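You operate a simulated robot arm through the tools that you are given. There is no shell and no other tool. Be economical: measure what you need, move in short steps, check, and stop when the job is done.

Carry out the task below with a simulated two-armed robot. There is one attempt and no reset: what you move stays moved.

JOB
Change the blown fuse on the fuse board and switch it back on.
Fine: board switch off first; blown fuse into the slot marked SPENT; fit the spare whose amps match the slot's plate. Where these are worked on the way, their far stop is far enough and under half their travel is too little: board switch.

Only the result counts: the job must be done as asked and must still hold three seconds after the hand-in. Knocking over, shifting, dropping, spilling or breaking anything else fails it.

ROBOT AND FRAMES
Two 6-joint arms with fingered hands on one trunk that stands fixed in place. Base frame: the origin is at the foot of the trunk, x ahead of it, y to its left, z up; the work surface is at about z = 820. Readings come in mm, degrees, newtons and seconds.
The left shoulder is at [50, 170, 1035], the right one opposite. With the tool pointing down near the work surface each hand reaches from about 500 to 780 mm from the base axis, measured 20 degrees to its own side. Payload 3.5 kg a hand.
Tool frame (each hand has its own): the origin (TCP) lies between the finger pads and is the grasp point; the fingertips stand 26 mm ahead of it; z points along the fingers, y is the line along which they close. The gripper opens to 132 mm. The gripper's body begins 73 mm behind the TCP. The gripper is a hand of 3 fingers: y runs from the thumb to the fingers, the wrist lies at [0, 0, -234] in the tool frame, and closing takes about 1.5 s.
Orientation is that of the tool frame in the base frame, as a unit quaternion [x, y, z, w]. With the fingers straight down and closing along the base's y, the tool's x points along the base's -x, its y along +y and its z along -z.

CONTROLS
- The arms move only by the tool servo_tool. It takes "left_rows", "right_rows" or both (then of equal length, played together; a hand with none holds still); each is a list of rows, each an object of numbers (a shift or turn left out is 0, a gripper value left out holds the last): "tx", "ty", "tz": the shift along the base's x, y, z in units of 150 mm (1.0 is 150 mm); "wx", "wy", "wz": the turn, a rotation vector about the base's x, y, z in units of 120 degrees (1.0 is 120 degrees). In form: [{"tx": .., "ty": .., "tz": .., "wx": .., "wy": .., "wz": ..}, ...]. A call has 1 to 8 rows; each row is the pose to reach, as a shift and turn from the pose commanded when the call began. "left_hand" and "right_hand" are, for a hand that has rows, the gripper command, from -1 (fully open) to 1 (shut), values between in proportion, set as the call begins (left out, the last holds). A call with a number of a shift or a turn outside -1 to 1 is refused whole. Rows are played at 5 a second. More than 50 mm and 8.6 degrees between two rows, or a gripper value outside its range, and nothing of the call is played. Where a pose cannot be reached the arm comes as near as it can. A force on the tool above 40 N (or 10 N above the force at the start of the call, whichever is more), or a blocked arm, ends the call early, and 0.2 s more pass. The fingers move at their own pace (about 108 mm/s each) and stop on an object; they squeeze with about 28 N. The grip force told is the motor's: it shows also when the fingers shut on nothing. Time passes only in rows, and 0.2 s behind the last, so rows that repeat a pose let the fingers close. It gives the time, the measured TCP pose, the force on the tool (base axes), the opening and the grip force at its end, in the units of the frame above (readings bear some noise), with the torque about the TCP (base axes, N m) and any sound that the robot's microphone picked up.
- Cameras (640 x 400 px; columns grow to the right, rows downward): "scene" is now at [44.4, -14.9, 1637.7]; the picture's right is [-0.17, -0.98, 0.00], its down [-0.62, 0.11, -0.78] and it looks along [0.77, -0.13, -0.63] (base axes); focal length 367 px, centre (320, 200). "left" rides on the left gripper at [-62, 3, -92] in its tool frame; the picture's right is [-0.05, -1.00, 0.00], its down [0.83, -0.04, -0.56] and it looks along [0.55, -0.03, 0.83] (tool axes); focal length 230 px, centre (320, 200). "right" rides on the right gripper at [62, 3, -92] in its tool frame; the picture's right is [-0.05, 1.00, 0.00], its down [-0.83, -0.04, -0.56] and it looks along [-0.55, -0.03, 0.83] (tool axes); focal length 230 px, centre (320, 200).
- capture(camera): a new picture of that camera. The clock stands still meanwhile.
- raise_lower(by): slides the trunk up (or, below 0, down) by that many mm; the arms and the scene camera ride with it, the base frame stays. It gives what a move gives, with no picture.
- set_fingers(finger1, finger2, thumb_bend, hand): sets how far each is bent, from 0 (flat) to 100 (curled in); at 30 the hand is open as for a grip, at 70 the pads meet at the TCP. One left out holds its place. A second passes; each finger stops where it meets its share of the squeeze, and holds until it gets a number again. A gripper value or a shape takes the hand back. It gives what a move gives, with no picture; readings hold the bend of each and the force on the fingers (four entries, about 0 where the hand has none), thumb and palm.
- set_grasp(shape, hand): the hand has 3 fingers and takes this shape, open, in about a second: jaw (thumb against the fingers, like two jaws); tri (thumb and two fingers); tip (a fingertip pinch); poke (one finger out to press); point (the index stretched); flat (the hand flat); cup (the hand cupped); fist (a fist). The gripper value then closes the fingers along that shape, each until it touches; the sizes above hold for jaw. It gives what a move gives, with no picture.
- head_to(pan, tilt): turns the head with the scene camera to pan (to the left, within 86 degrees either way) and tilt (down, from -29 to 69), counted from straight ahead of the robot. It gives what a move gives.
- locate(camera, pixels): for up to 12 pixels [column, row] of the newest picture of that camera ("zoom" is the newest enlarged one), the place [x, y, z] in the base frame of the surface seen there, good to about 3 mm. The clock stands still meanwhile.
- zoom(camera, box): a new picture of the part [left, top, right, bottom] of that camera's present view, enlarged. The clock stands still meanwhile.
- job_done(): hands the job in; it is judged then, once.

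Work in short steps. Measure before you move; look again where a grasp or a placing could have gone wrong, and mend it. You have 80 turns and 48 pictures in all, those below and enlarged ones among them. Open the grippers and draw the arms clear of the work before you hand the job in, unless the task says otherwise; then end with one line.

The tools are called after "Request:" as a command line: name --argument value ..., lists and objects as JSON in quotes. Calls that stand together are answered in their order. servo_tool: Moves the arms, as the interface text tells. Its arguments: {"type":"object","properties":{"left_rows":{"type":"array","items":{"type":"object","properties":{"tx":{"type":"number"},"ty":{"type":"number"},"tz":{"type":"number"},"wx":{"type":"number"},"wy":{"type":"number"},"wz":{"type":"number"}}}},"left_hand":{"type":"number"},"right_rows":{"type":"array","items":{"type":"object","properties":{"tx":{"type":"number"},"ty":{"type":"number"},"tz":{"type":"number"},"wx":{"type":"number"},"wy":{"type":"number"},"wz":{"type":"number"}}}},"right_hand":{"type":"number"}},"required":[]} The other tools are called the same way: raise_lower (by) slides the trunk up or down; set_grasp (shape, hand) gives the hand a shape; set_fingers (finger1, finger2, thumb_bend, hand) moves the fingers one by one; head_to (pan, tilt) turns the head that bears the scene camera; capture (camera) takes a picture; locate (camera, pixels) gives the place of the surface under pixels of a picture; zoom (camera, box) takes an enlarged picture of a part of a camera's view; job_done () hands the job in.

At the start:

```text
t: 0.0
left_ee_pos: [625.7, 170.6, 1123.6]
left_tcp_rot: [0.001, 1.0, 0.0, 0.0]
left_wrist_force: [-0.5, 0.9, 0.6]
left_ft_torque: [0.01, -0.01, 0.0]
left_finger_gap: 132.0
left_grasp_force: 0.1
left_shape: jaw
left_bend: [30.0, 30.0, 30.0]
left_finger forces: [0.1, 0.1, 0.1, 0.1, 0.1, 0.0]
right_ee_pos: [604.8, -335.3, 1189.0]
right_tcp_rot: [-0.001, 1.0, 0.0, -0.001]
right_wrist_force: [0.7, 0.9, -0.4]
right_ft_torque: [0.01, -0.04, 0.01]
right_finger_gap: 131.9
right_grasp_force: 0.1
right_shape: jaw
right_bend: [30.0, 30.0, 30.0]
right_finger forces: [0.1, 0.0, 0.1, 0.1, 0.0, 0.0]
trunk travel left (down, up): [-650.0, 60.0]
head pan, tilt: [-9.9, 39.0]
```

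scene: 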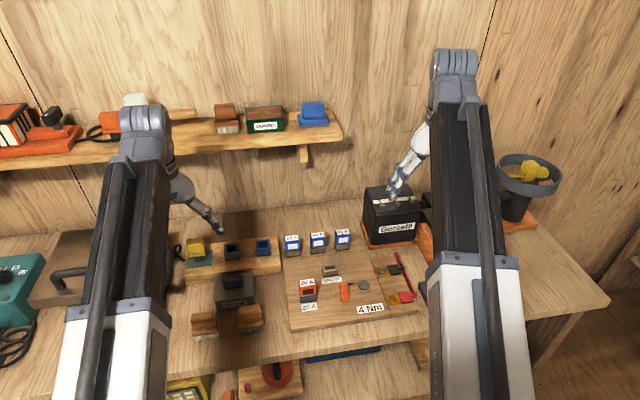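
right: 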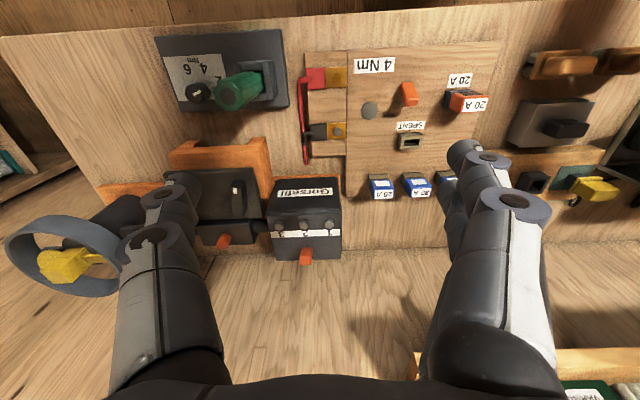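
left: 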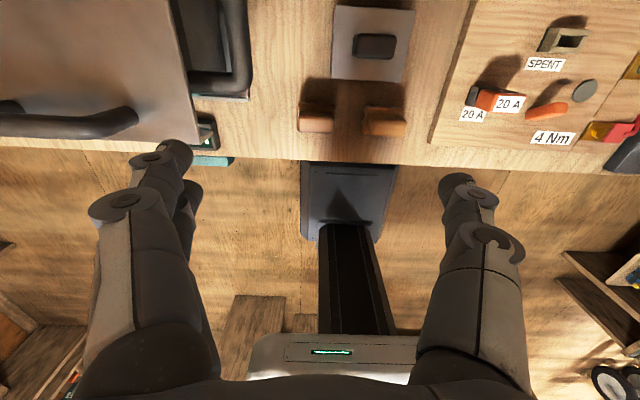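

The board is in the scene centre (290-415, 250-330). I zoom in to read plates.

Request:
zoom --camera "scene" --box '[270, 220, 430, 330]'

Request:
zoom --camera "right" --box '[300, 40, 510, 210]'

```text
3.64 times, centred on (350, 275) of scene
```

zoom: 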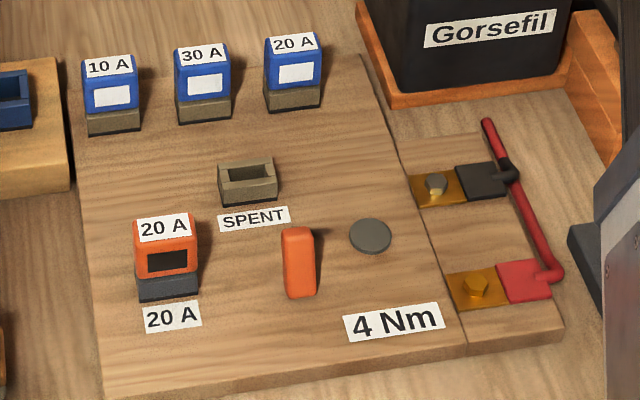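

```text
2.35 times, centred on (405, 125) of right
```

zoom: 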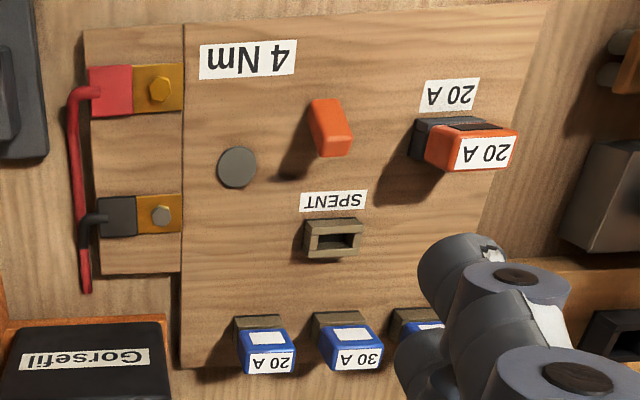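

I take positions of the fuse, slot, spare and switch from the scene picture and the right zoom.

Request:
locate --camera "scene" --pixels '[[307.4, 282.7], [299.5, 281.5], [315, 280.5], [307.4, 292], [307.4, 299], [344, 284], [344.5, 298], [330.2, 266.3], [330.8, 271.5], [342.3, 231.6], [342.8, 246], [363.7, 284.9]]'

Request:
locate --camera "zoom" --pixels '[[325, 105], [335, 145], [337, 225], [335, 242], [310, 240], [360, 240], [270, 365], [265, 335], [258, 320], [485, 150], [465, 128], [300, 180]]'

```text
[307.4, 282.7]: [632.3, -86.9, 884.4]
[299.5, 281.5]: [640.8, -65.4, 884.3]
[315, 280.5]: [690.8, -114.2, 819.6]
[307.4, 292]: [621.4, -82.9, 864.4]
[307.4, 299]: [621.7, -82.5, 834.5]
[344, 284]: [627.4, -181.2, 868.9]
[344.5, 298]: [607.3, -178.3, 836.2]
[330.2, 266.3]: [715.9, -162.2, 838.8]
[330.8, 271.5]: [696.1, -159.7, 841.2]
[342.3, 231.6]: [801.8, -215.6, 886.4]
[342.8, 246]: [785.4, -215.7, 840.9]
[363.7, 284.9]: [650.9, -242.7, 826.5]
```

```text
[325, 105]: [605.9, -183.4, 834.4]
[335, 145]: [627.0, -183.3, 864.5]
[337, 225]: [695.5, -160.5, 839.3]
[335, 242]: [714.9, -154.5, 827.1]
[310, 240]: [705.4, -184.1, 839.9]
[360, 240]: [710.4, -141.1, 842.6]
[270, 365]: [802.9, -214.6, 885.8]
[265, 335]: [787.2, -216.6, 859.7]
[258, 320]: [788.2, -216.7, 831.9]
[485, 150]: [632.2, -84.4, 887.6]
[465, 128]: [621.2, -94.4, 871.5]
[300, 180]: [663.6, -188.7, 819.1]
```

Lever leans away from the robot (tip ~[627,-182,868], base ~[606,-182,834]). I bring the right hand nearer over the board for a closer look.

Request:
servo_tool --right_rows '[{"tx": -0.06, "ty": 0.19, "tz": -0.1}, {"tx": -0.12, "ty": 0.38, "tz": -0.2}, {"tx": -0.18, "ty": 0.57, "tz": -0.3}, {"tx": -0.24, "ty": 0.76, "tz": -0.4}, {"tx": -0.3, "ty": 0.95, "tz": -0.5}, {"tx": -0.3, "ty": 0.95, "tz": -0.6}]'

Request:
capture --camera "right"

```text
t: 1.4
left_ee_pos: [627.0, 170.1, 1122.5]
left_tcp_rot: [0.0, 1.0, 0.0, 0.0]
left_wrist_force: [0.1, 0.6, 0.5]
left_ft_torque: [0.0, 0.0, 0.02]
left_finger_gap: 131.8
left_grasp_force: 0.1
left_shape: jaw
left_bend: [30.0, 30.0, 30.0]
left_finger forces: [0.0, 0.0, 0.0, 0.0, 0.0, 0.1]
right_ee_pos: [558.5, -192.5, 1101.0]
right_tcp_rot: [0.0, 1.0, 0.0, 0.0]
right_wrist_force: [0.0, 0.0, 0.6]
right_ft_torque: [0.0, 0.01, -0.01]
right_finger_gap: 131.8
right_grasp_force: 0.0
right_shape: jaw
right_bend: [30.0, 30.0, 30.0]
right_finger forces: [0.0, 0.0, 0.0, 0.0, 0.0, 0.1]
trunk travel left (down, up): [-650.0, 60.0]
head pan, tilt: [-9.9, 39.0]
```

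```text
42 pictures are left
```

right: 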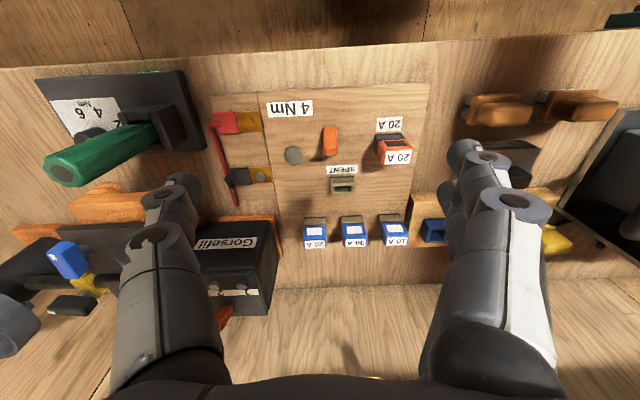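

I zoom in for detail on fuses and the switch.

Request:
zoom --camera "right" --box '[270, 80, 440, 255]'

```text
2.29 times, centred on (355, 168) of right
```

zoom: 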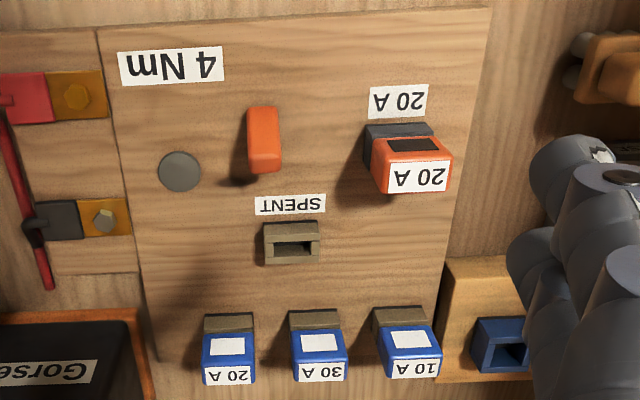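

I measure corners of the switch, fuses and slot in this zoom.

Request:
locate --camera "zoom" --pixels '[[264, 112], [266, 165], [252, 165], [277, 165], [392, 175], [445, 175], [380, 140], [290, 228], [268, 245], [316, 245], [207, 375], [250, 375]]'

Request:
locate --camera "zoom" --pixels '[[418, 165], [418, 188], [412, 145], [398, 130], [292, 258], [292, 247], [228, 365], [229, 382], [229, 340], [228, 320], [110, 50], [150, 340]]'

```text
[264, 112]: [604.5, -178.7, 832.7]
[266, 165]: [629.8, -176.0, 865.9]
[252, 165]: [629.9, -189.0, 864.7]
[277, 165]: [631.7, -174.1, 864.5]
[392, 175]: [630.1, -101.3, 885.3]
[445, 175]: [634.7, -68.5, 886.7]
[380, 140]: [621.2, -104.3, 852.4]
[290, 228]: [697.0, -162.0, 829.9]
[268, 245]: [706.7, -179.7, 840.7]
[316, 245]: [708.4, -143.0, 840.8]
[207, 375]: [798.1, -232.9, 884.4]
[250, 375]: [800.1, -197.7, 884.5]
```

```text
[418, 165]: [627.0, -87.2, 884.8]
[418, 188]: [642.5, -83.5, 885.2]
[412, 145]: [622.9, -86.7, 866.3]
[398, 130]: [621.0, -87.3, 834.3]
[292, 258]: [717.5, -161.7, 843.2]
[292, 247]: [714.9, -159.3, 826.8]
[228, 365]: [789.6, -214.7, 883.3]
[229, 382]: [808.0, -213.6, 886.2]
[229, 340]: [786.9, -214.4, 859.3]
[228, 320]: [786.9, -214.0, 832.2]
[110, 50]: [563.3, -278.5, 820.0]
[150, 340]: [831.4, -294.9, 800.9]
```

Geometry is clear: switch tip at ~(632,-181,866), so I push it toward the robot from behind. I close the right hand and go to behind and above the lever.

Request:
servo_tool --right_hand 1 --right_rows '[{"tx": 0.17, "ty": 0.02, "tz": -0.2}, {"tx": 0.34, "ty": 0.04, "tz": -0.4}, {"tx": 0.5, "ty": 0.06, "tz": -0.6}, {"tx": 0.67, "ty": 0.077, "tz": -0.8}, {"tx": 0.84, "ty": 0.077, "tz": -0.97}, {"tx": 0.84, "ty": 0.077, "tz": -0.97}, {"tx": 0.84, "ty": 0.077, "tz": -0.97}]'

Request:
capture --camera "right"

Request:
zoom --camera "scene" --box '[270, 200, 430, 330]'

```text
t: 3.0
left_ee_pos: [625.1, 170.0, 1122.9]
left_tcp_rot: [0.0, 1.0, 0.0, 0.0]
left_wrist_force: [0.1, 0.0, -0.2]
left_ft_torque: [-0.01, 0.0, -0.02]
left_finger_gap: 131.7
left_grasp_force: 0.1
left_shape: jaw
left_bend: [30.0, 30.0, 30.0]
left_finger forces: [0.0, 0.0, 0.1, 0.0, 0.1, 0.1]
right_ee_pos: [685.1, -181.5, 955.3]
right_tcp_rot: [0.0, 1.0, 0.0, 0.0]
right_wrist_force: [0.4, 0.3, -0.2]
right_ft_torque: [-0.03, 0.0, 0.02]
right_finger_gap: 0.0
right_grasp_force: 28.1
right_shape: jaw
right_bend: [65.0, 65.0, 67.0]
right_finger forces: [0.0, 0.0, 0.1, 0.0, 0.0, 0.1]
trunk travel left (down, up): [-650.0, 60.0]
head pan, tilt: [-9.9, 39.0]
```

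```text
40 pictures are left
```

right: 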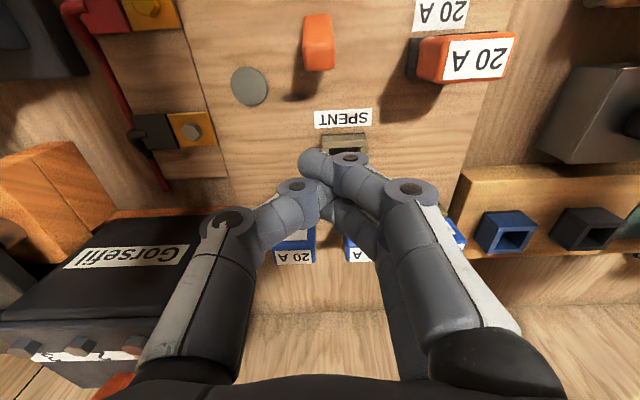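

```text
3.08 times, centred on (350, 265) of scene
```

zoom: 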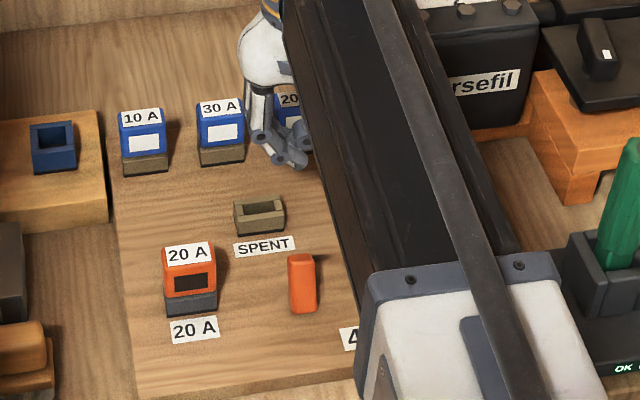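

Closed fingers are at (685,-181,955), behind the lever. I lower to tip height ~852, then push toward -x.

Request:
servo_tool --right_rows '[{"tz": -0.2}, {"tz": -0.4}, {"tz": -0.51}]'

Request:
capture --camera "right"

```text
t: 3.8
left_ee_pos: [624.7, 169.4, 1123.3]
left_tcp_rot: [0.0, 1.0, 0.0, 0.0]
left_wrist_force: [-0.1, -0.2, -0.2]
left_ft_torque: [0.03, 0.01, 0.0]
left_finger_gap: 132.2
left_grasp_force: 0.1
left_shape: jaw
left_bend: [30.0, 30.0, 30.0]
left_finger forces: [0.0, 0.0, 0.1, 0.1, 0.0, 0.0]
right_ee_pos: [683.4, -183.6, 877.5]
right_tcp_rot: [-0.001, 1.0, 0.001, 0.0]
right_wrist_force: [0.6, 0.8, 0.3]
right_ft_torque: [-0.02, -0.01, 0.01]
right_finger_gap: 0.1
right_grasp_force: 28.3
right_shape: jaw
right_bend: [65.0, 65.0, 67.0]
right_finger forces: [0.0, 0.0, 0.0, 0.0, 0.1, 0.1]
trunk travel left (down, up): [-650.0, 60.0]
head pan, tilt: [-9.9, 39.0]
```

```text
38 pictures are left
```

right: 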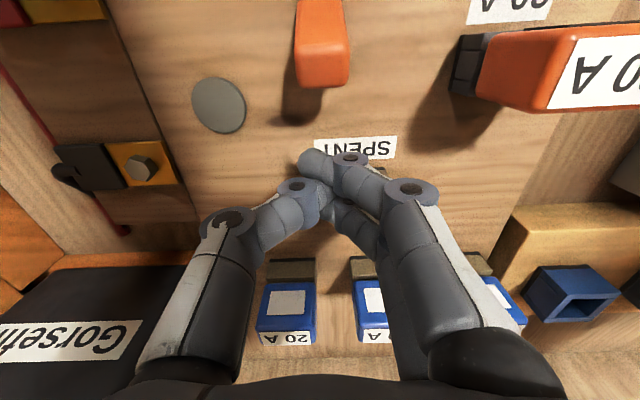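

I check the knuckle clearance against the fuse at y -104.

Request:
locate --camera "right" --pixels '[[412, 188], [435, 190], [465, 265], [440, 230], [345, 160], [310, 160], [238, 222], [322, 80], [325, 30], [478, 70], [500, 100], [300, 185]]'

```text
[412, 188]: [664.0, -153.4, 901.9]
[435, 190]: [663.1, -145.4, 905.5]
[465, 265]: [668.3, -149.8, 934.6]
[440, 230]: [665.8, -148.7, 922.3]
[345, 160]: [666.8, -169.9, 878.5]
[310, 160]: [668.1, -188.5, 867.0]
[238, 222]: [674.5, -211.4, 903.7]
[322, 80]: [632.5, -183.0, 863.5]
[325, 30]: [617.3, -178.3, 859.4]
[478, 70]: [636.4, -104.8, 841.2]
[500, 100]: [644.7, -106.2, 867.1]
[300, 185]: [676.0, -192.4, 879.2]
```

Clearance is fine. I push the lever towards -x.

Request:
servo_tool --right_rows '[{"tx": -0.1}, {"tx": -0.2}, {"tx": -0.27}, {"tx": -0.34}, {"tx": -0.4}, {"tx": -0.45}]'

Request:
capture --camera "right"

```text
t: 5.2
left_ee_pos: [627.1, 170.5, 1123.4]
left_tcp_rot: [-0.001, 1.0, 0.0, 0.0]
left_wrist_force: [-0.6, -0.6, -0.2]
left_ft_torque: [0.01, 0.01, 0.0]
left_finger_gap: 131.6
left_grasp_force: 0.0
left_shape: jaw
left_bend: [30.0, 30.0, 30.0]
left_finger forces: [0.1, 0.0, 0.0, 0.1, 0.0, 0.0]
right_ee_pos: [619.8, -182.5, 878.5]
right_tcp_rot: [0.0, 1.0, 0.0, 0.002]
right_wrist_force: [10.2, 1.2, 2.4]
right_ft_torque: [0.03, -0.22, 0.05]
right_finger_gap: 0.2
right_grasp_force: 28.3
right_shape: jaw
right_bend: [65.0, 65.0, 67.0]
right_finger forces: [0.0, 0.0, 0.1, 0.0, 0.0, 0.1]
trunk travel left (down, up): [-650.0, 60.0]
head pan, tilt: [-9.9, 39.0]
```

```text
37 pictures are left
```

right: 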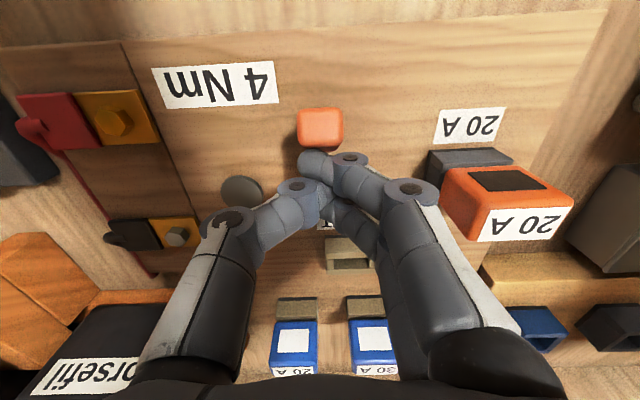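

Lever moved with 10 N; no stop yet (top seen at (320,128)). I push on.

Request:
servo_tool --right_rows '[{"tx": -0.04}, {"tx": -0.08}, {"tx": -0.12}, {"tx": -0.16}, {"tx": -0.2}, {"tx": -0.24}]'

Request:
capture --camera "right"

```text
t: 5.7
left_ee_pos: [624.9, 169.7, 1122.0]
left_tcp_rot: [0.0, 1.0, -0.001, 0.0]
left_wrist_force: [-0.8, 0.7, 0.7]
left_ft_torque: [0.04, -0.03, -0.04]
left_finger_gap: 131.8
left_grasp_force: 0.1
left_shape: jaw
left_bend: [30.0, 30.0, 30.0]
left_finger forces: [0.0, 0.0, 0.0, 0.0, 0.1, 0.0]
right_ee_pos: [617.9, -181.4, 880.6]
right_tcp_rot: [0.0, 1.0, 0.0, 0.012]
right_wrist_force: [14.7, 0.5, 2.6]
right_ft_torque: [0.03, -0.35, 0.08]
right_finger_gap: 0.0
right_grasp_force: 28.4
right_shape: jaw
right_bend: [66.0, 65.0, 67.0]
right_finger forces: [27.5, 0.0, 0.0, 0.0, 0.0, 0.1]
trunk travel left (down, up): [-650.0, 60.0]
head pan, tilt: [-9.9, 39.0]
stopped in row 2 (right hand): the force on the tool passed its limit at 45 N (the readings are from after the stop); the commanded pose is now the measured one
```

```text
36 pictures are left
```

right: 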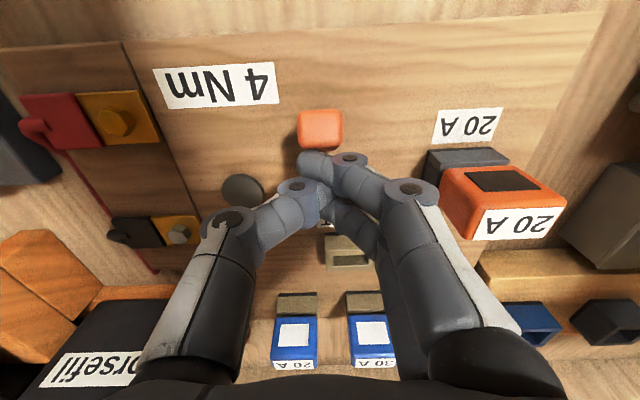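

A hard stop at 45 N. I check where the lever's end now stands.

Request:
locate --camera "right" --pixels '[[320, 118], [320, 138], [310, 128], [335, 144], [320, 148]]'

Request:
servo_tool --right_rows '[{"tx": 0.15}, {"tx": 0.3}, {"tx": 0.3, "tz": 0.3}, {"tx": 0.3, "tz": 0.6}, {"tx": 0.3, "tz": 0.8}]'

Request:
zoom --camera "scene" --box '[270, 200, 430, 330]'

Request:
zoom --camera "right" --box '[160, 0, 560, 250]'

```text
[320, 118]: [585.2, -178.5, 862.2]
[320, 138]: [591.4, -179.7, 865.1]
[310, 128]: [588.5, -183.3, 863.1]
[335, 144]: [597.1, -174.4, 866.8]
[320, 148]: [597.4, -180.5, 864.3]
```

```text
t: 6.9
left_ee_pos: [624.6, 169.5, 1122.6]
left_tcp_rot: [0.0, 1.0, 0.0, 0.0]
left_wrist_force: [-1.2, -1.2, -0.7]
left_ft_torque: [-0.01, 0.01, -0.01]
left_finger_gap: 132.1
left_grasp_force: 0.0
left_shape: jaw
left_bend: [30.0, 30.0, 30.0]
left_finger forces: [0.1, 0.0, 0.1, 0.0, 0.1, 0.1]
right_ee_pos: [661.9, -183.7, 999.5]
right_tcp_rot: [0.0, 1.0, 0.0, 0.008]
right_wrist_force: [-0.4, -0.3, 0.0]
right_ft_torque: [0.0, 0.01, 0.0]
right_finger_gap: 0.0
right_grasp_force: 27.7
right_shape: jaw
right_bend: [66.0, 65.0, 67.0]
right_finger forces: [0.0, 0.1, 0.1, 0.1, 0.0, 0.1]
trunk travel left (down, up): [-650.0, 60.0]
head pan, tilt: [-9.9, 39.0]
```

```text
3.08 times, centred on (350, 265) of scene
```

zoom: 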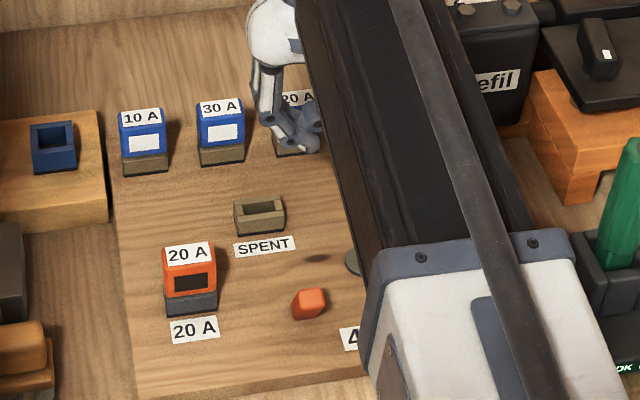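

```text
1.60 times, centred on (360, 125) of right
```

zoom: 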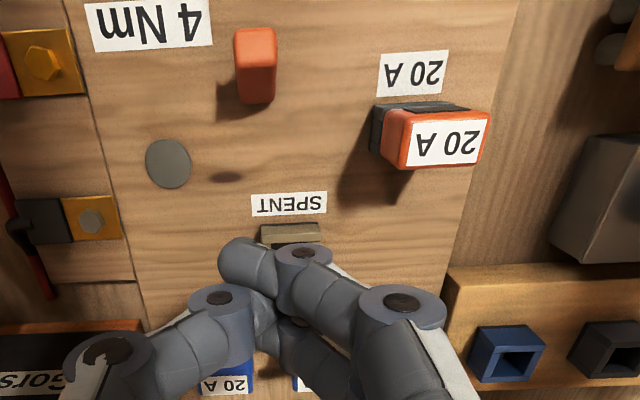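

The switch is over (tip now at x≈588). I measure fuse yaw, nearby box height, and the fuse's top corners.

Request:
locate --camera "zoom" --pixels '[[395, 116], [484, 118], [410, 160], [475, 158], [600, 170], [570, 240], [452, 300], [505, 20], [255, 40], [257, 95], [265, 230], [318, 228]]'

```text
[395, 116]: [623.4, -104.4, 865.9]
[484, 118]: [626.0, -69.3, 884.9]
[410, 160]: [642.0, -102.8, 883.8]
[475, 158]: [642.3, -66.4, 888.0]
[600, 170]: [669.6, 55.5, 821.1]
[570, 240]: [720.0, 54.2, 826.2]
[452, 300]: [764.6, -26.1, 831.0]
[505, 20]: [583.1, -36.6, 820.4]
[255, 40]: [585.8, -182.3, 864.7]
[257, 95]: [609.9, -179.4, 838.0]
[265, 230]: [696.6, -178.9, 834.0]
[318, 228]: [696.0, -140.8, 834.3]
```

Fuse: centre ≈ (633,-86), top 886, near-zero yaw. I move the right hand above it with a ~66 mm opening.

Request:
servo_tool --right_hand 0 --right_rows '[{"tx": -0.06, "ty": 0.22, "wy": 0.0076}, {"tx": -0.13, "ty": 0.44, "wy": 0.0076}, {"tx": -0.193, "ty": 0.651, "wy": 0.0076}, {"tx": -0.193, "ty": 0.651, "tz": -0.2, "wy": 0.0076}, {"tx": -0.193, "ty": 0.651, "tz": -0.33, "wy": 0.0076}]'

Request:
capture --camera "right"

```text
t: 8.1
left_ee_pos: [626.2, 169.2, 1123.0]
left_tcp_rot: [0.0, 1.0, 0.0, 0.0]
left_wrist_force: [-0.2, -0.3, 0.6]
left_ft_torque: [-0.01, 0.01, 0.01]
left_finger_gap: 131.8
left_grasp_force: 0.0
left_shape: jaw
left_bend: [30.0, 30.0, 30.0]
left_finger forces: [0.0, 0.0, 0.1, 0.0, 0.0, 0.0]
right_ee_pos: [633.6, -83.0, 950.8]
right_tcp_rot: [0.0, 1.0, 0.0, 0.001]
right_wrist_force: [0.6, 0.1, -0.6]
right_ft_torque: [0.0, -0.01, -0.06]
right_finger_gap: 65.5
right_grasp_force: 0.1
right_shape: jaw
right_bend: [73.0, 73.0, 70.0]
right_finger forces: [0.1, 0.0, 0.1, 0.0, 0.0, 0.0]
trunk travel left (down, up): [-650.0, 60.0]
head pan, tilt: [-9.9, 39.0]
```

```text
33 pictures are left
```

right: 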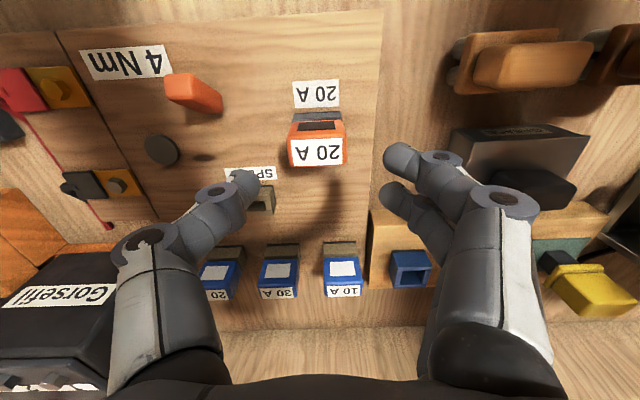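

Aligned over the fuse (320,140). I descend to z≈870 and then close.

Request:
servo_tool --right_rows '[{"ty": -0.01, "tz": -0.15}, {"ty": -0.02, "tz": -0.3}, {"ty": -0.02, "tz": -0.42}, {"ty": -0.02, "tz": -0.53}]'

Request:
servo_tool --right_hand 1 --right_rows '[{}, {}, {}, {}, {}, {}]'

Request:
capture --camera "right"

```text
t: 9.1
left_ee_pos: [625.9, 170.3, 1122.0]
left_tcp_rot: [0.0, 1.0, -0.001, 0.0]
left_wrist_force: [-0.1, -0.1, 0.4]
left_ft_torque: [0.01, -0.01, -0.03]
left_finger_gap: 131.5
left_grasp_force: 0.1
left_shape: jaw
left_bend: [30.0, 30.0, 30.0]
left_finger forces: [0.0, 0.1, 0.0, 0.1, 0.0, 0.0]
right_ee_pos: [632.1, -87.8, 869.7]
right_tcp_rot: [-0.001, 1.0, 0.0, 0.0]
right_wrist_force: [-1.3, -0.7, 0.4]
right_ft_torque: [0.0, 0.0, -0.03]
right_finger_gap: 65.9
right_grasp_force: 0.1
right_shape: jaw
right_bend: [73.0, 73.0, 70.0]
right_finger forces: [0.0, 0.0, 0.0, 0.0, 0.1, 0.0]
trunk travel left (down, up): [-650.0, 60.0]
head pan, tilt: [-9.9, 39.0]
```

```text
t: 10.5
left_ee_pos: [625.4, 169.0, 1122.7]
left_tcp_rot: [-0.001, 1.0, 0.0, 0.0]
left_wrist_force: [1.4, 0.1, 0.9]
left_ft_torque: [-0.03, -0.03, -0.01]
left_finger_gap: 131.9
left_grasp_force: 0.1
left_shape: jaw
left_bend: [30.0, 30.0, 30.0]
left_finger forces: [0.0, 0.0, 0.0, 0.0, 0.1, 0.0]
right_ee_pos: [632.4, -87.6, 870.4]
right_tcp_rot: [0.001, 1.0, 0.0, 0.001]
right_wrist_force: [-0.9, 1.0, 0.0]
right_ft_torque: [0.0, -0.03, -0.01]
right_finger_gap: 37.8
right_grasp_force: 28.2
right_shape: jaw
right_bend: [74.0, 73.0, 70.0]
right_finger forces: [12.4, 12.9, 0.1, 0.0, 25.3, 0.0]
trunk travel left (down, up): [-650.0, 60.0]
head pan, tilt: [-9.9, 39.0]
```

```text
32 pictures are left
```

right: 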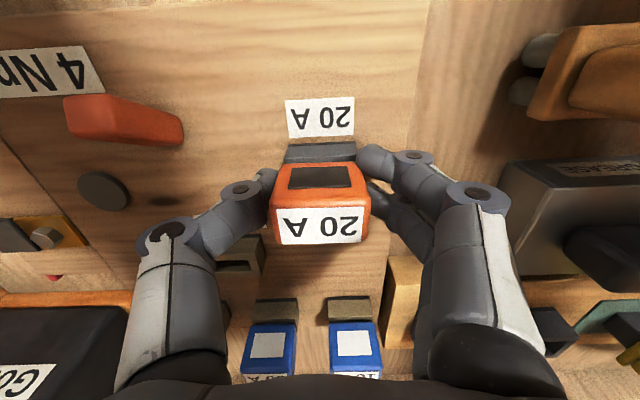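

Fuse gripped (38 mm). I pull straight up gently.

Request:
servo_tool --right_rows '[{"tz": 0.03}, {"tz": 0.08}, {"tz": 0.15}, {"tz": 0.25}, {"tz": 0.4}, {"tz": 0.53}]'

Request:
capture --camera "right"

```text
t: 11.9
left_ee_pos: [625.8, 169.2, 1123.4]
left_tcp_rot: [0.0, 1.0, 0.0, 0.0]
left_wrist_force: [-0.2, -0.2, 0.7]
left_ft_torque: [-0.03, 0.01, 0.0]
left_finger_gap: 132.1
left_grasp_force: 0.0
left_shape: jaw
left_bend: [30.0, 30.0, 30.0]
left_finger forces: [0.1, 0.0, 0.0, 0.1, 0.0, 0.0]
right_ee_pos: [632.1, -85.4, 950.8]
right_tcp_rot: [0.0, 1.0, 0.001, 0.0]
right_wrist_force: [0.0, 0.2, -0.1]
right_ft_torque: [-0.01, -0.01, 0.05]
right_finger_gap: 37.9
right_grasp_force: 27.9
right_shape: jaw
right_bend: [74.0, 73.0, 70.0]
right_finger forces: [12.4, 12.9, 0.0, 0.0, 25.6, 0.0]
trunk travel left (down, up): [-650.0, 60.0]
head pan, tilt: [-9.9, 39.0]
```

```text
31 pictures are left
```

right: 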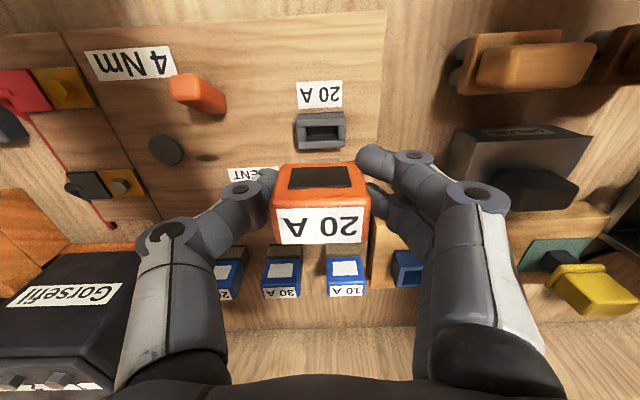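

The socket is now open at (322,130). I zoom to measure both sockets relative to each other.

Request:
zoom --camera "right" --box '[220, 70, 380, 170]'

Request:
zoom --camera "scene" --box '[280, 230, 380, 310]'

```text
4.00 times, centred on (300, 120) of right
```

zoom: 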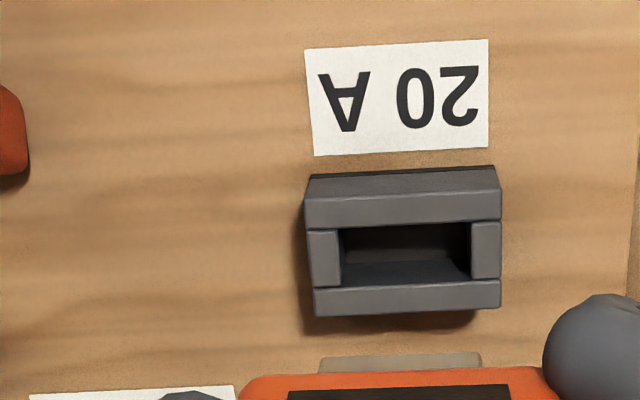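

```text
5.00 times, centred on (330, 270) of scene
```

zoom: 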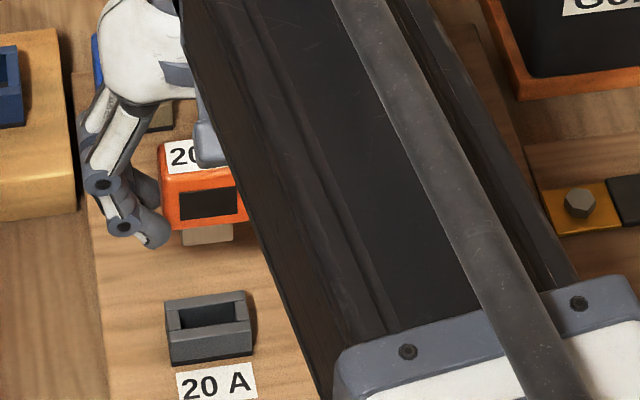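

I'll use this view as reference (socket rim at zoom (305–500, 190–315)) and move over the SPENT socket at the same height.

Request:
servo_tool --right_rows '[{"tx": 0.17, "ty": -0.165}, {"tx": 0.34, "ty": -0.33}, {"tx": 0.5, "ty": -0.493}, {"tx": 0.5, "ty": -0.493}]'

Request:
zoom --camera "right" --box '[220, 70, 380, 170]'

```text
t: 12.9
left_ee_pos: [625.0, 171.0, 1123.8]
left_tcp_rot: [0.0, 1.0, -0.001, 0.0]
left_wrist_force: [-0.2, -0.2, -0.2]
left_ft_torque: [-0.01, -0.03, -0.03]
left_finger_gap: 131.9
left_grasp_force: 0.0
left_shape: jaw
left_bend: [30.0, 30.0, 30.0]
left_finger forces: [0.1, 0.0, 0.0, 0.0, 0.0, 0.1]
right_ee_pos: [706.2, -162.1, 949.4]
right_tcp_rot: [0.0, 1.0, -0.001, 0.001]
right_wrist_force: [-0.2, 0.0, 0.0]
right_ft_torque: [-0.04, -0.01, 0.0]
right_finger_gap: 37.6
right_grasp_force: 28.0
right_shape: jaw
right_bend: [74.0, 73.0, 70.0]
right_finger forces: [12.4, 12.8, 0.0, 0.0, 25.5, 0.0]
trunk travel left (down, up): [-650.0, 60.0]
head pan, tilt: [-9.9, 39.0]
```

```text
4.00 times, centred on (300, 120) of right
```

zoom: 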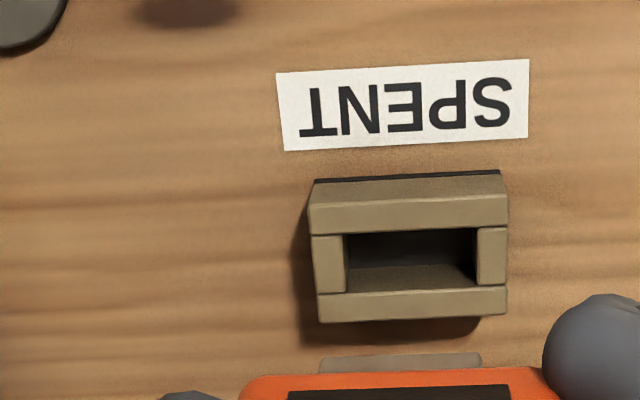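

SPENT socket is within ~2 mm of the reference. I measure its rim.

Request:
locate --camera "zoom" --pixels '[[408, 215], [408, 308], [330, 265], [492, 258], [315, 205], [500, 200], [408, 270], [408, 182]]'

```text
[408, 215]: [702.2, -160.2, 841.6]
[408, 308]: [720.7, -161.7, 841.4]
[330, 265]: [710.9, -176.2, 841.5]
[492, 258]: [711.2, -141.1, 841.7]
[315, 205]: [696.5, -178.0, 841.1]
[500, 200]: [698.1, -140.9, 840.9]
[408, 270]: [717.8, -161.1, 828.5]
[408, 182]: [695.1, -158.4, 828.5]
```

I correct by (+1.7, +1.2) mm and descend to just above entry.

Request:
servo_tool --right_rows '[{"tx": 0.011, "ty": 0.008, "tz": -0.12}, {"tx": 0.011, "ty": 0.008, "tz": -0.25}, {"tx": 0.011, "ty": 0.008, "tz": -0.36}, {"tx": 0.011, "ty": 0.008, "tz": -0.36}]'

Request:
zoom --camera "right" --box '[220, 90, 420, 215]'

```text
t: 13.9
left_ee_pos: [625.5, 169.6, 1123.9]
left_tcp_rot: [0.0, 1.0, 0.0, 0.0]
left_wrist_force: [-0.3, -0.4, 0.1]
left_ft_torque: [0.02, -0.02, -0.03]
left_finger_gap: 131.9
left_grasp_force: 0.1
left_shape: jaw
left_bend: [30.0, 30.0, 30.0]
left_finger forces: [0.1, 0.0, 0.0, 0.0, 0.0, 0.0]
right_ee_pos: [709.5, -159.7, 894.9]
right_tcp_rot: [0.0, 1.0, 0.001, 0.0]
right_wrist_force: [-0.1, 0.5, -0.5]
right_ft_torque: [-0.01, 0.02, 0.0]
right_finger_gap: 37.8
right_grasp_force: 28.3
right_shape: jaw
right_bend: [74.0, 73.0, 70.0]
right_finger forces: [12.4, 12.8, 0.0, 0.0, 25.5, 0.0]
trunk travel left (down, up): [-650.0, 60.0]
head pan, tilt: [-9.9, 39.0]
```

```text
3.20 times, centred on (320, 152) of right
```

zoom: 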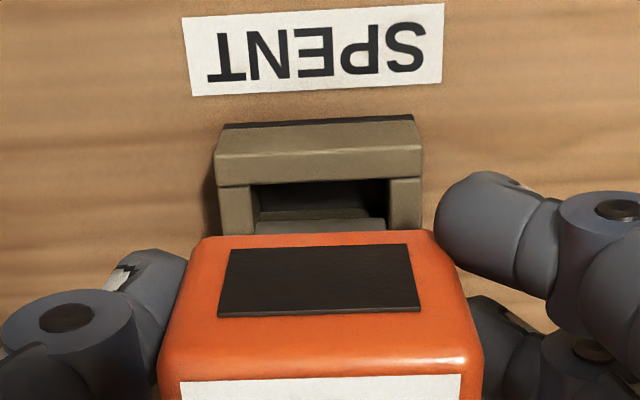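

Plug (255–387) is centred in the cavity (250–390). I go down to the seat.

Request:
servo_tool --right_rows '[{"tz": -0.04}, {"tz": -0.08}, {"tz": -0.12}, {"tz": -0.155}, {"tz": -0.165}]'

Request:
zoom --camera "right" --box '[220, 90, 420, 215]'

```text
t: 14.8
left_ee_pos: [623.6, 170.5, 1123.8]
left_tcp_rot: [0.001, 1.0, 0.0, 0.001]
left_wrist_force: [-0.5, -0.2, -0.4]
left_ft_torque: [0.04, 0.02, 0.04]
left_finger_gap: 131.9
left_grasp_force: 0.0
left_shape: jaw
left_bend: [30.0, 30.0, 30.0]
left_finger forces: [0.0, 0.0, 0.0, 0.0, 0.0, 0.1]
right_ee_pos: [708.6, -159.1, 883.8]
right_tcp_rot: [0.0, 1.0, -0.001, 0.005]
right_wrist_force: [-8.0, 0.3, 27.2]
right_ft_torque: [0.01, 0.08, 0.01]
right_finger_gap: 40.5
right_grasp_force: 28.0
right_shape: jaw
right_bend: [74.0, 75.0, 72.0]
right_finger forces: [16.3, 14.8, 0.1, 0.0, 31.4, 0.0]
trunk travel left (down, up): [-650.0, 60.0]
head pan, tilt: [-9.9, 39.0]
stopped in row 4 (right hand): the force on the tool passed its limit at 43 N (the readings are from after the stop); the commanded pose is now the measured one
```

```text
3.20 times, centred on (320, 152) of right
```

zoom: 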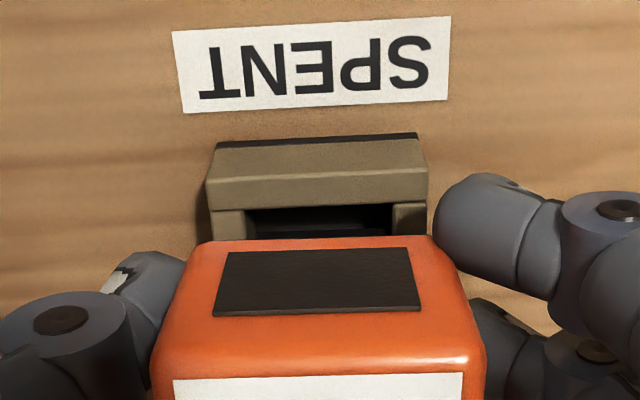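

Jammed: reaction -8 N in x suggests the plug hit the rear rim (too far +x). I back up 11 mm and look.

Request:
servo_tool --right_rows '[{"tz": 0.035, "wy": 0.0048}, {"tz": 0.075, "wy": 0.0048}, {"tz": 0.075, "wy": 0.0048}]'

Request:
zoom --camera "right" --box '[220, 90, 420, 215]'

```text
t: 15.6
left_ee_pos: [626.3, 170.6, 1123.5]
left_tcp_rot: [0.0, 1.0, 0.0, 0.0]
left_wrist_force: [-0.2, -0.1, 0.4]
left_ft_torque: [0.01, 0.0, -0.01]
left_finger_gap: 132.1
left_grasp_force: 0.1
left_shape: jaw
left_bend: [30.0, 30.0, 30.0]
left_finger forces: [0.1, 0.0, 0.0, 0.0, 0.0, 0.1]
right_ee_pos: [711.4, -159.1, 891.1]
right_tcp_rot: [0.0, 1.0, 0.001, -0.003]
right_wrist_force: [0.3, 0.7, -0.3]
right_ft_torque: [-0.02, 0.03, -0.02]
right_finger_gap: 39.6
right_grasp_force: 28.1
right_shape: jaw
right_bend: [74.0, 74.0, 71.0]
right_finger forces: [13.5, 13.1, 0.1, 0.0, 27.0, 0.0]
trunk travel left (down, up): [-650.0, 60.0]
head pan, tilt: [-9.9, 39.0]
```

```text
3.20 times, centred on (320, 152) of right
```

zoom: 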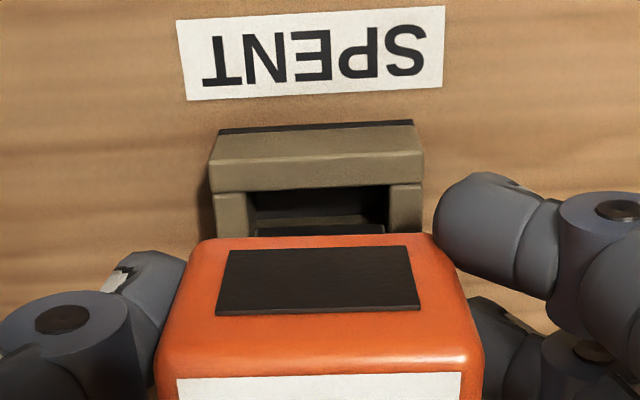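

Measured x is 711.4; I shift -4 mm in x and try descending gently again.

Request:
servo_tool --right_rows '[{"tx": -0.027, "wy": -0.002}, {"tx": -0.027, "wy": -0.002}]'

Request:
servo_tool --right_rows '[{"tz": -0.03}, {"tz": -0.06}, {"tz": -0.08}, {"tz": -0.1}, {"tz": -0.12}, {"tz": -0.135}]'

Request:
zoom --camera "right" --box '[220, 90, 420, 215]'

```text
t: 16.2
left_ee_pos: [625.3, 170.1, 1122.4]
left_tcp_rot: [0.0, 1.0, -0.001, 0.0]
left_wrist_force: [0.2, -0.7, -0.1]
left_ft_torque: [-0.02, -0.01, 0.03]
left_finger_gap: 131.8
left_grasp_force: 0.1
left_shape: jaw
left_bend: [30.0, 30.0, 30.0]
left_finger forces: [0.0, 0.0, 0.0, 0.0, 0.1, 0.0]
right_ee_pos: [707.3, -159.5, 891.5]
right_tcp_rot: [0.001, 1.0, -0.001, -0.001]
right_wrist_force: [-0.4, 0.2, -0.5]
right_ft_torque: [-0.01, -0.01, -0.02]
right_finger_gap: 39.6
right_grasp_force: 27.6
right_shape: jaw
right_bend: [74.0, 74.0, 71.0]
right_finger forces: [13.5, 13.2, 0.0, 0.0, 27.0, 0.1]
trunk travel left (down, up): [-650.0, 60.0]
head pan, tilt: [-9.9, 39.0]
```

```text
t: 17.6
left_ee_pos: [625.4, 170.4, 1123.3]
left_tcp_rot: [0.0, 1.0, 0.0, -0.001]
left_wrist_force: [0.0, 0.2, -0.5]
left_ft_torque: [0.01, 0.0, -0.02]
left_finger_gap: 131.4
left_grasp_force: 0.1
left_shape: jaw
left_bend: [30.0, 30.0, 30.0]
left_finger forces: [0.0, 0.0, 0.1, 0.0, 0.1, 0.0]
right_ee_pos: [705.3, -161.3, 870.3]
right_tcp_rot: [0.0, 1.0, 0.001, -0.001]
right_wrist_force: [-0.1, -0.6, -0.7]
right_ft_torque: [0.01, -0.01, -0.03]
right_finger_gap: 39.6
right_grasp_force: 28.2
right_shape: jaw
right_bend: [74.0, 74.0, 71.0]
right_finger forces: [13.5, 13.2, 0.0, 0.0, 27.1, 0.0]
trunk travel left (down, up): [-650.0, 60.0]
head pan, tilt: [-9.9, 39.0]
```

```text
3.20 times, centred on (320, 152) of right
```

zoom: 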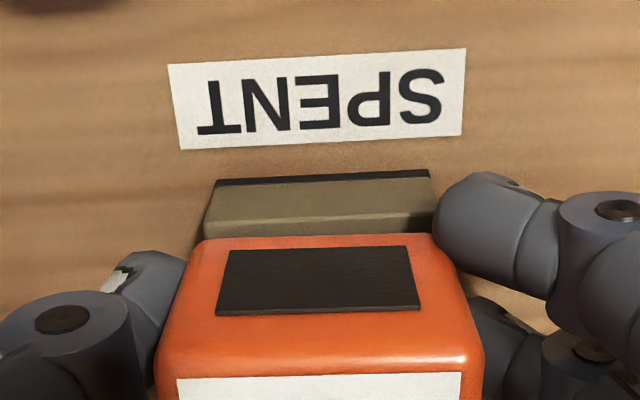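

It slid in freely. I press on gently to confirm it bottoms out.

Request:
servo_tool --right_rows '[{"tz": -0.01}, {"tz": -0.02}, {"tz": -0.03}, {"tz": -0.04}]'

Request:
zoom --camera "right" --box '[220, 90, 420, 215]'

```text
t: 18.6
left_ee_pos: [623.4, 169.3, 1124.1]
left_tcp_rot: [0.0, 1.0, 0.0, 0.001]
left_wrist_force: [0.5, -0.7, 0.1]
left_ft_torque: [-0.01, 0.03, -0.01]
left_finger_gap: 132.1
left_grasp_force: 0.0
left_shape: jaw
left_bend: [30.0, 30.0, 30.0]
left_finger forces: [0.0, 0.0, 0.0, 0.1, 0.1, 0.1]
right_ee_pos: [705.7, -159.9, 867.5]
right_tcp_rot: [0.0, 1.0, 0.0, 0.0]
right_wrist_force: [1.1, -2.7, 19.1]
right_ft_torque: [-0.09, -0.06, -0.03]
right_finger_gap: 39.6
right_grasp_force: 28.2
right_shape: jaw
right_bend: [74.0, 74.0, 71.0]
right_finger forces: [13.5, 13.9, 0.1, 0.0, 29.9, 0.1]
trunk travel left (down, up): [-650.0, 60.0]
head pan, tilt: [-9.9, 39.0]
```

```text
3.20 times, centred on (320, 152) of right
```

zoom: 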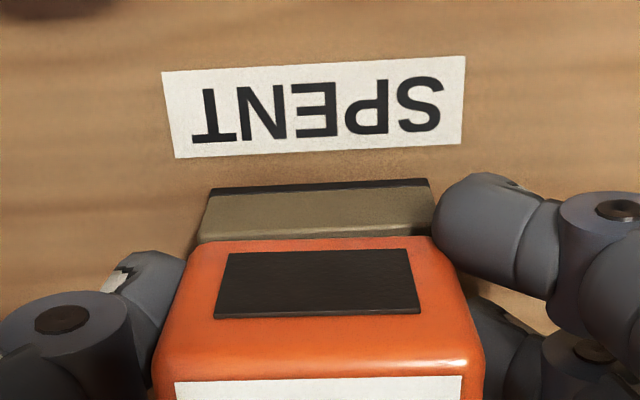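

Seated. I open to ~66 mm and rise.

Request:
servo_tool --right_hand 0 --right_rows '[{}, {}, {}, {}, {"tz": 0.2}, {"tz": 0.4}, {"tz": 0.6}, {"tz": 0.8}]'

Request:
capture --camera "right"

```text
t: 20.4
left_ee_pos: [624.7, 171.0, 1122.1]
left_tcp_rot: [0.0, 1.0, 0.0, 0.0]
left_wrist_force: [-0.3, 0.0, 0.6]
left_ft_torque: [0.04, 0.0, -0.03]
left_finger_gap: 131.9
left_grasp_force: 0.1
left_shape: jaw
left_bend: [30.0, 30.0, 30.0]
left_finger forces: [0.1, 0.1, 0.0, 0.0, 0.0, 0.1]
right_ee_pos: [706.6, -157.6, 985.7]
right_tcp_rot: [0.0, 1.0, 0.001, -0.001]
right_wrist_force: [-0.5, 0.5, 0.2]
right_ft_torque: [0.0, -0.04, 0.01]
right_finger_gap: 65.5
right_grasp_force: 0.1
right_shape: jaw
right_bend: [73.0, 73.0, 70.0]
right_finger forces: [0.0, 0.0, 0.0, 0.0, 0.1, 0.0]
trunk travel left (down, up): [-650.0, 60.0]
head pan, tilt: [-9.9, 39.0]
```

```text
22 pictures are left
```

right: 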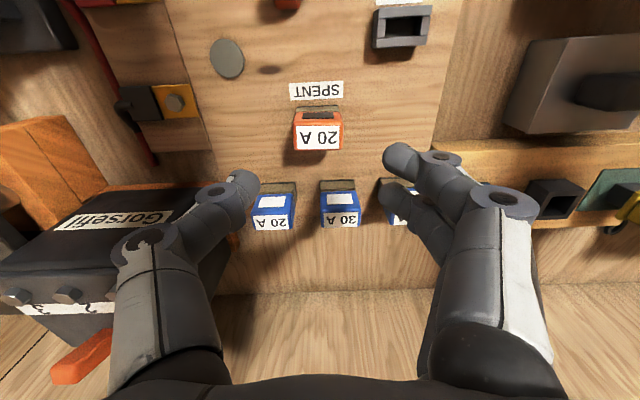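

Blown fuse sits in SPENT. I measure the spare, its neighbours and the battery for clearance.

Request:
locate --camera "right" --pixels '[[258, 223], [289, 221], [272, 225], [272, 203], [325, 222], [357, 220], [340, 205], [185, 205], [190, 190], [150, 238], [60, 192], [320, 285]]'

```text
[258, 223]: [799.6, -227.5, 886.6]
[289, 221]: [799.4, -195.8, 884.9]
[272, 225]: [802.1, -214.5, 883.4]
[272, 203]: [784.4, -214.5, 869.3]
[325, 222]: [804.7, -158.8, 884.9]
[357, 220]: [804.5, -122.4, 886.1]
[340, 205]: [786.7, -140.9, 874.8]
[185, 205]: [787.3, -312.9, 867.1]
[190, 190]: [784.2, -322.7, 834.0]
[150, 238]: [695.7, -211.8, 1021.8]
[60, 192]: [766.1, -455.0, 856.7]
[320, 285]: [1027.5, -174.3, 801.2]
```

I move at this height toward above the spare (799,-213), narrowing the opening to ~54 mm, and check reach.

Request:
servo_tool --right_hand 0.18 --right_rows '[{"tx": 0.2, "ty": -0.12}, {"tx": 0.41, "ty": -0.25}, {"tx": 0.615, "ty": -0.365}, {"tx": 0.615, "ty": -0.365}]'

Request:
capture --camera "right"

```text
t: 21.4
left_ee_pos: [625.0, 169.6, 1125.0]
left_tcp_rot: [0.0, 1.0, 0.0, 0.0]
left_wrist_force: [0.3, -0.4, 0.0]
left_ft_torque: [-0.01, 0.02, -0.02]
left_finger_gap: 131.6
left_grasp_force: 0.2
left_shape: jaw
left_bend: [30.0, 30.0, 30.0]
left_finger forces: [0.0, 0.1, 0.0, 0.1, 0.0, 0.0]
right_ee_pos: [742.1, -206.7, 981.9]
right_tcp_rot: [0.0, 1.0, 0.0, 0.0]
right_wrist_force: [0.0, 1.0, -0.7]
right_ft_torque: [0.01, 0.01, -0.01]
right_finger_gap: 54.4
right_grasp_force: 0.1
right_shape: jaw
right_bend: [73.0, 73.0, 70.0]
right_finger forces: [0.0, 0.0, 0.1, 0.1, 0.0, 0.0]
right hand out of reach, approached as far as the arm can: row 2, 3, 4
trunk travel left (down, up): [-650.0, 60.0]
head pan, tilt: [-9.9, 39.0]
```

```text
21 pictures are left
```

right: 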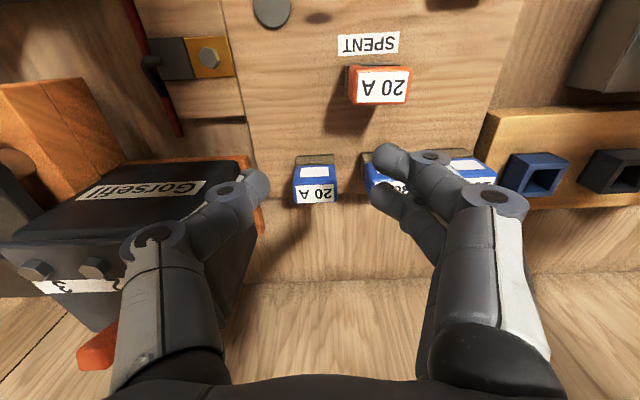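

Out of reach when vertical (stops at 742). I raise the trunk 60 mm and tilt the tool 12° so its fingers point forward.

Request:
raise_lower --by 60

Request:
servo_tool --right_rows '[{"wy": -0.05}, {"wy": -0.1}, {"wy": -0.1}]'

```text
t: 22.4
left_ee_pos: [624.9, 170.3, 1182.8]
left_tcp_rot: [0.0, 1.0, 0.0, 0.0]
left_wrist_force: [-0.4, 0.4, 0.7]
left_ft_torque: [0.04, 0.0, 0.0]
left_finger_gap: 132.0
left_grasp_force: 0.2
left_shape: jaw
left_bend: [30.0, 30.0, 30.0]
left_finger forces: [0.0, 0.0, 0.1, 0.0, 0.0, 0.0]
right_ee_pos: [744.5, -207.0, 1041.6]
right_tcp_rot: [0.001, 1.0, -0.001, -0.001]
right_wrist_force: [0.3, -0.1, -0.7]
right_ft_torque: [-0.02, 0.03, 0.0]
right_finger_gap: 54.5
right_grasp_force: 0.2
right_shape: jaw
right_bend: [73.0, 73.0, 70.0]
right_finger forces: [0.0, 0.0, 0.0, 0.1, 0.0, 0.0]
trunk travel left (down, up): [-710.0, 0.0]
head pan, tilt: [-9.9, 39.0]
```

```text
t: 23.2
left_ee_pos: [626.1, 169.6, 1181.6]
left_tcp_rot: [0.0, 1.0, 0.0, 0.0]
left_wrist_force: [-0.7, -0.1, -1.0]
left_ft_torque: [-0.01, 0.02, 0.0]
left_finger_gap: 132.0
left_grasp_force: 0.0
left_shape: jaw
left_bend: [30.0, 30.0, 30.0]
left_finger forces: [0.0, 0.0, 0.0, 0.1, 0.1, 0.0]
right_ee_pos: [743.2, -207.2, 1042.7]
right_tcp_rot: [0.0, 0.994, 0.0, 0.105]
right_wrist_force: [-0.2, -0.4, 0.5]
right_ft_torque: [-0.01, -0.01, 0.01]
right_finger_gap: 54.5
right_grasp_force: 0.1
right_shape: jaw
right_bend: [73.0, 73.0, 70.0]
right_finger forces: [0.1, 0.0, 0.0, 0.0, 0.1, 0.0]
trunk travel left (down, up): [-710.0, 0.0]
head pan, tilt: [-9.9, 39.0]
```

Tilt holds. I move to (799,-213,950) above the spare.

Request:
servo_tool --right_rows '[{"tz": -0.2, "tx": 0.02}, {"tz": -0.4, "tx": 0.1, "ty": -0.02}, {"tz": -0.55, "tx": 0.25, "ty": -0.04}, {"tz": -0.613, "tx": 0.373, "ty": -0.04}, {"tz": -0.613, "tx": 0.373, "ty": -0.04}]'

Request:
capture --camera "right"

```text
t: 24.4
left_ee_pos: [626.4, 169.6, 1182.1]
left_tcp_rot: [-0.001, 1.0, 0.0, 0.0]
left_wrist_force: [-0.3, 0.3, 0.3]
left_ft_torque: [-0.01, 0.02, -0.02]
left_finger_gap: 131.8
left_grasp_force: 0.0
left_shape: jaw
left_bend: [30.0, 30.0, 30.0]
left_finger forces: [0.0, 0.0, 0.1, 0.0, 0.0, 0.1]
right_ee_pos: [792.7, -214.0, 949.4]
right_tcp_rot: [0.0, 0.994, 0.0, 0.105]
right_wrist_force: [0.0, -0.4, -0.2]
right_ft_torque: [-0.01, 0.0, 0.01]
right_finger_gap: 54.6
right_grasp_force: 0.1
right_shape: jaw
right_bend: [73.0, 73.0, 70.0]
right_finger forces: [0.1, 0.1, 0.0, 0.0, 0.1, 0.0]
right hand out of reach, approached as far as the arm can: row 4, 5
trunk travel left (down, up): [-710.0, 0.0]
head pan, tilt: [-9.9, 39.0]
```

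```text
20 pictures are left
```

right: 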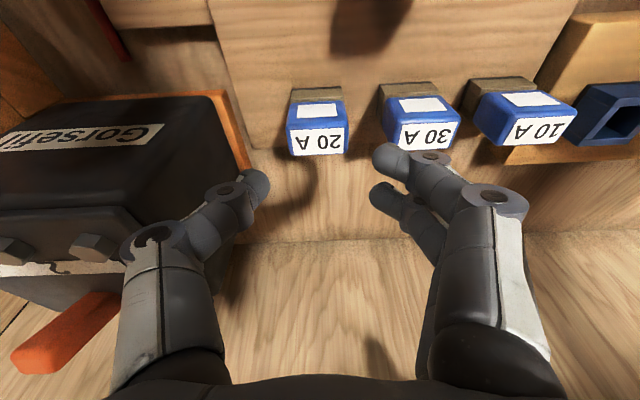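

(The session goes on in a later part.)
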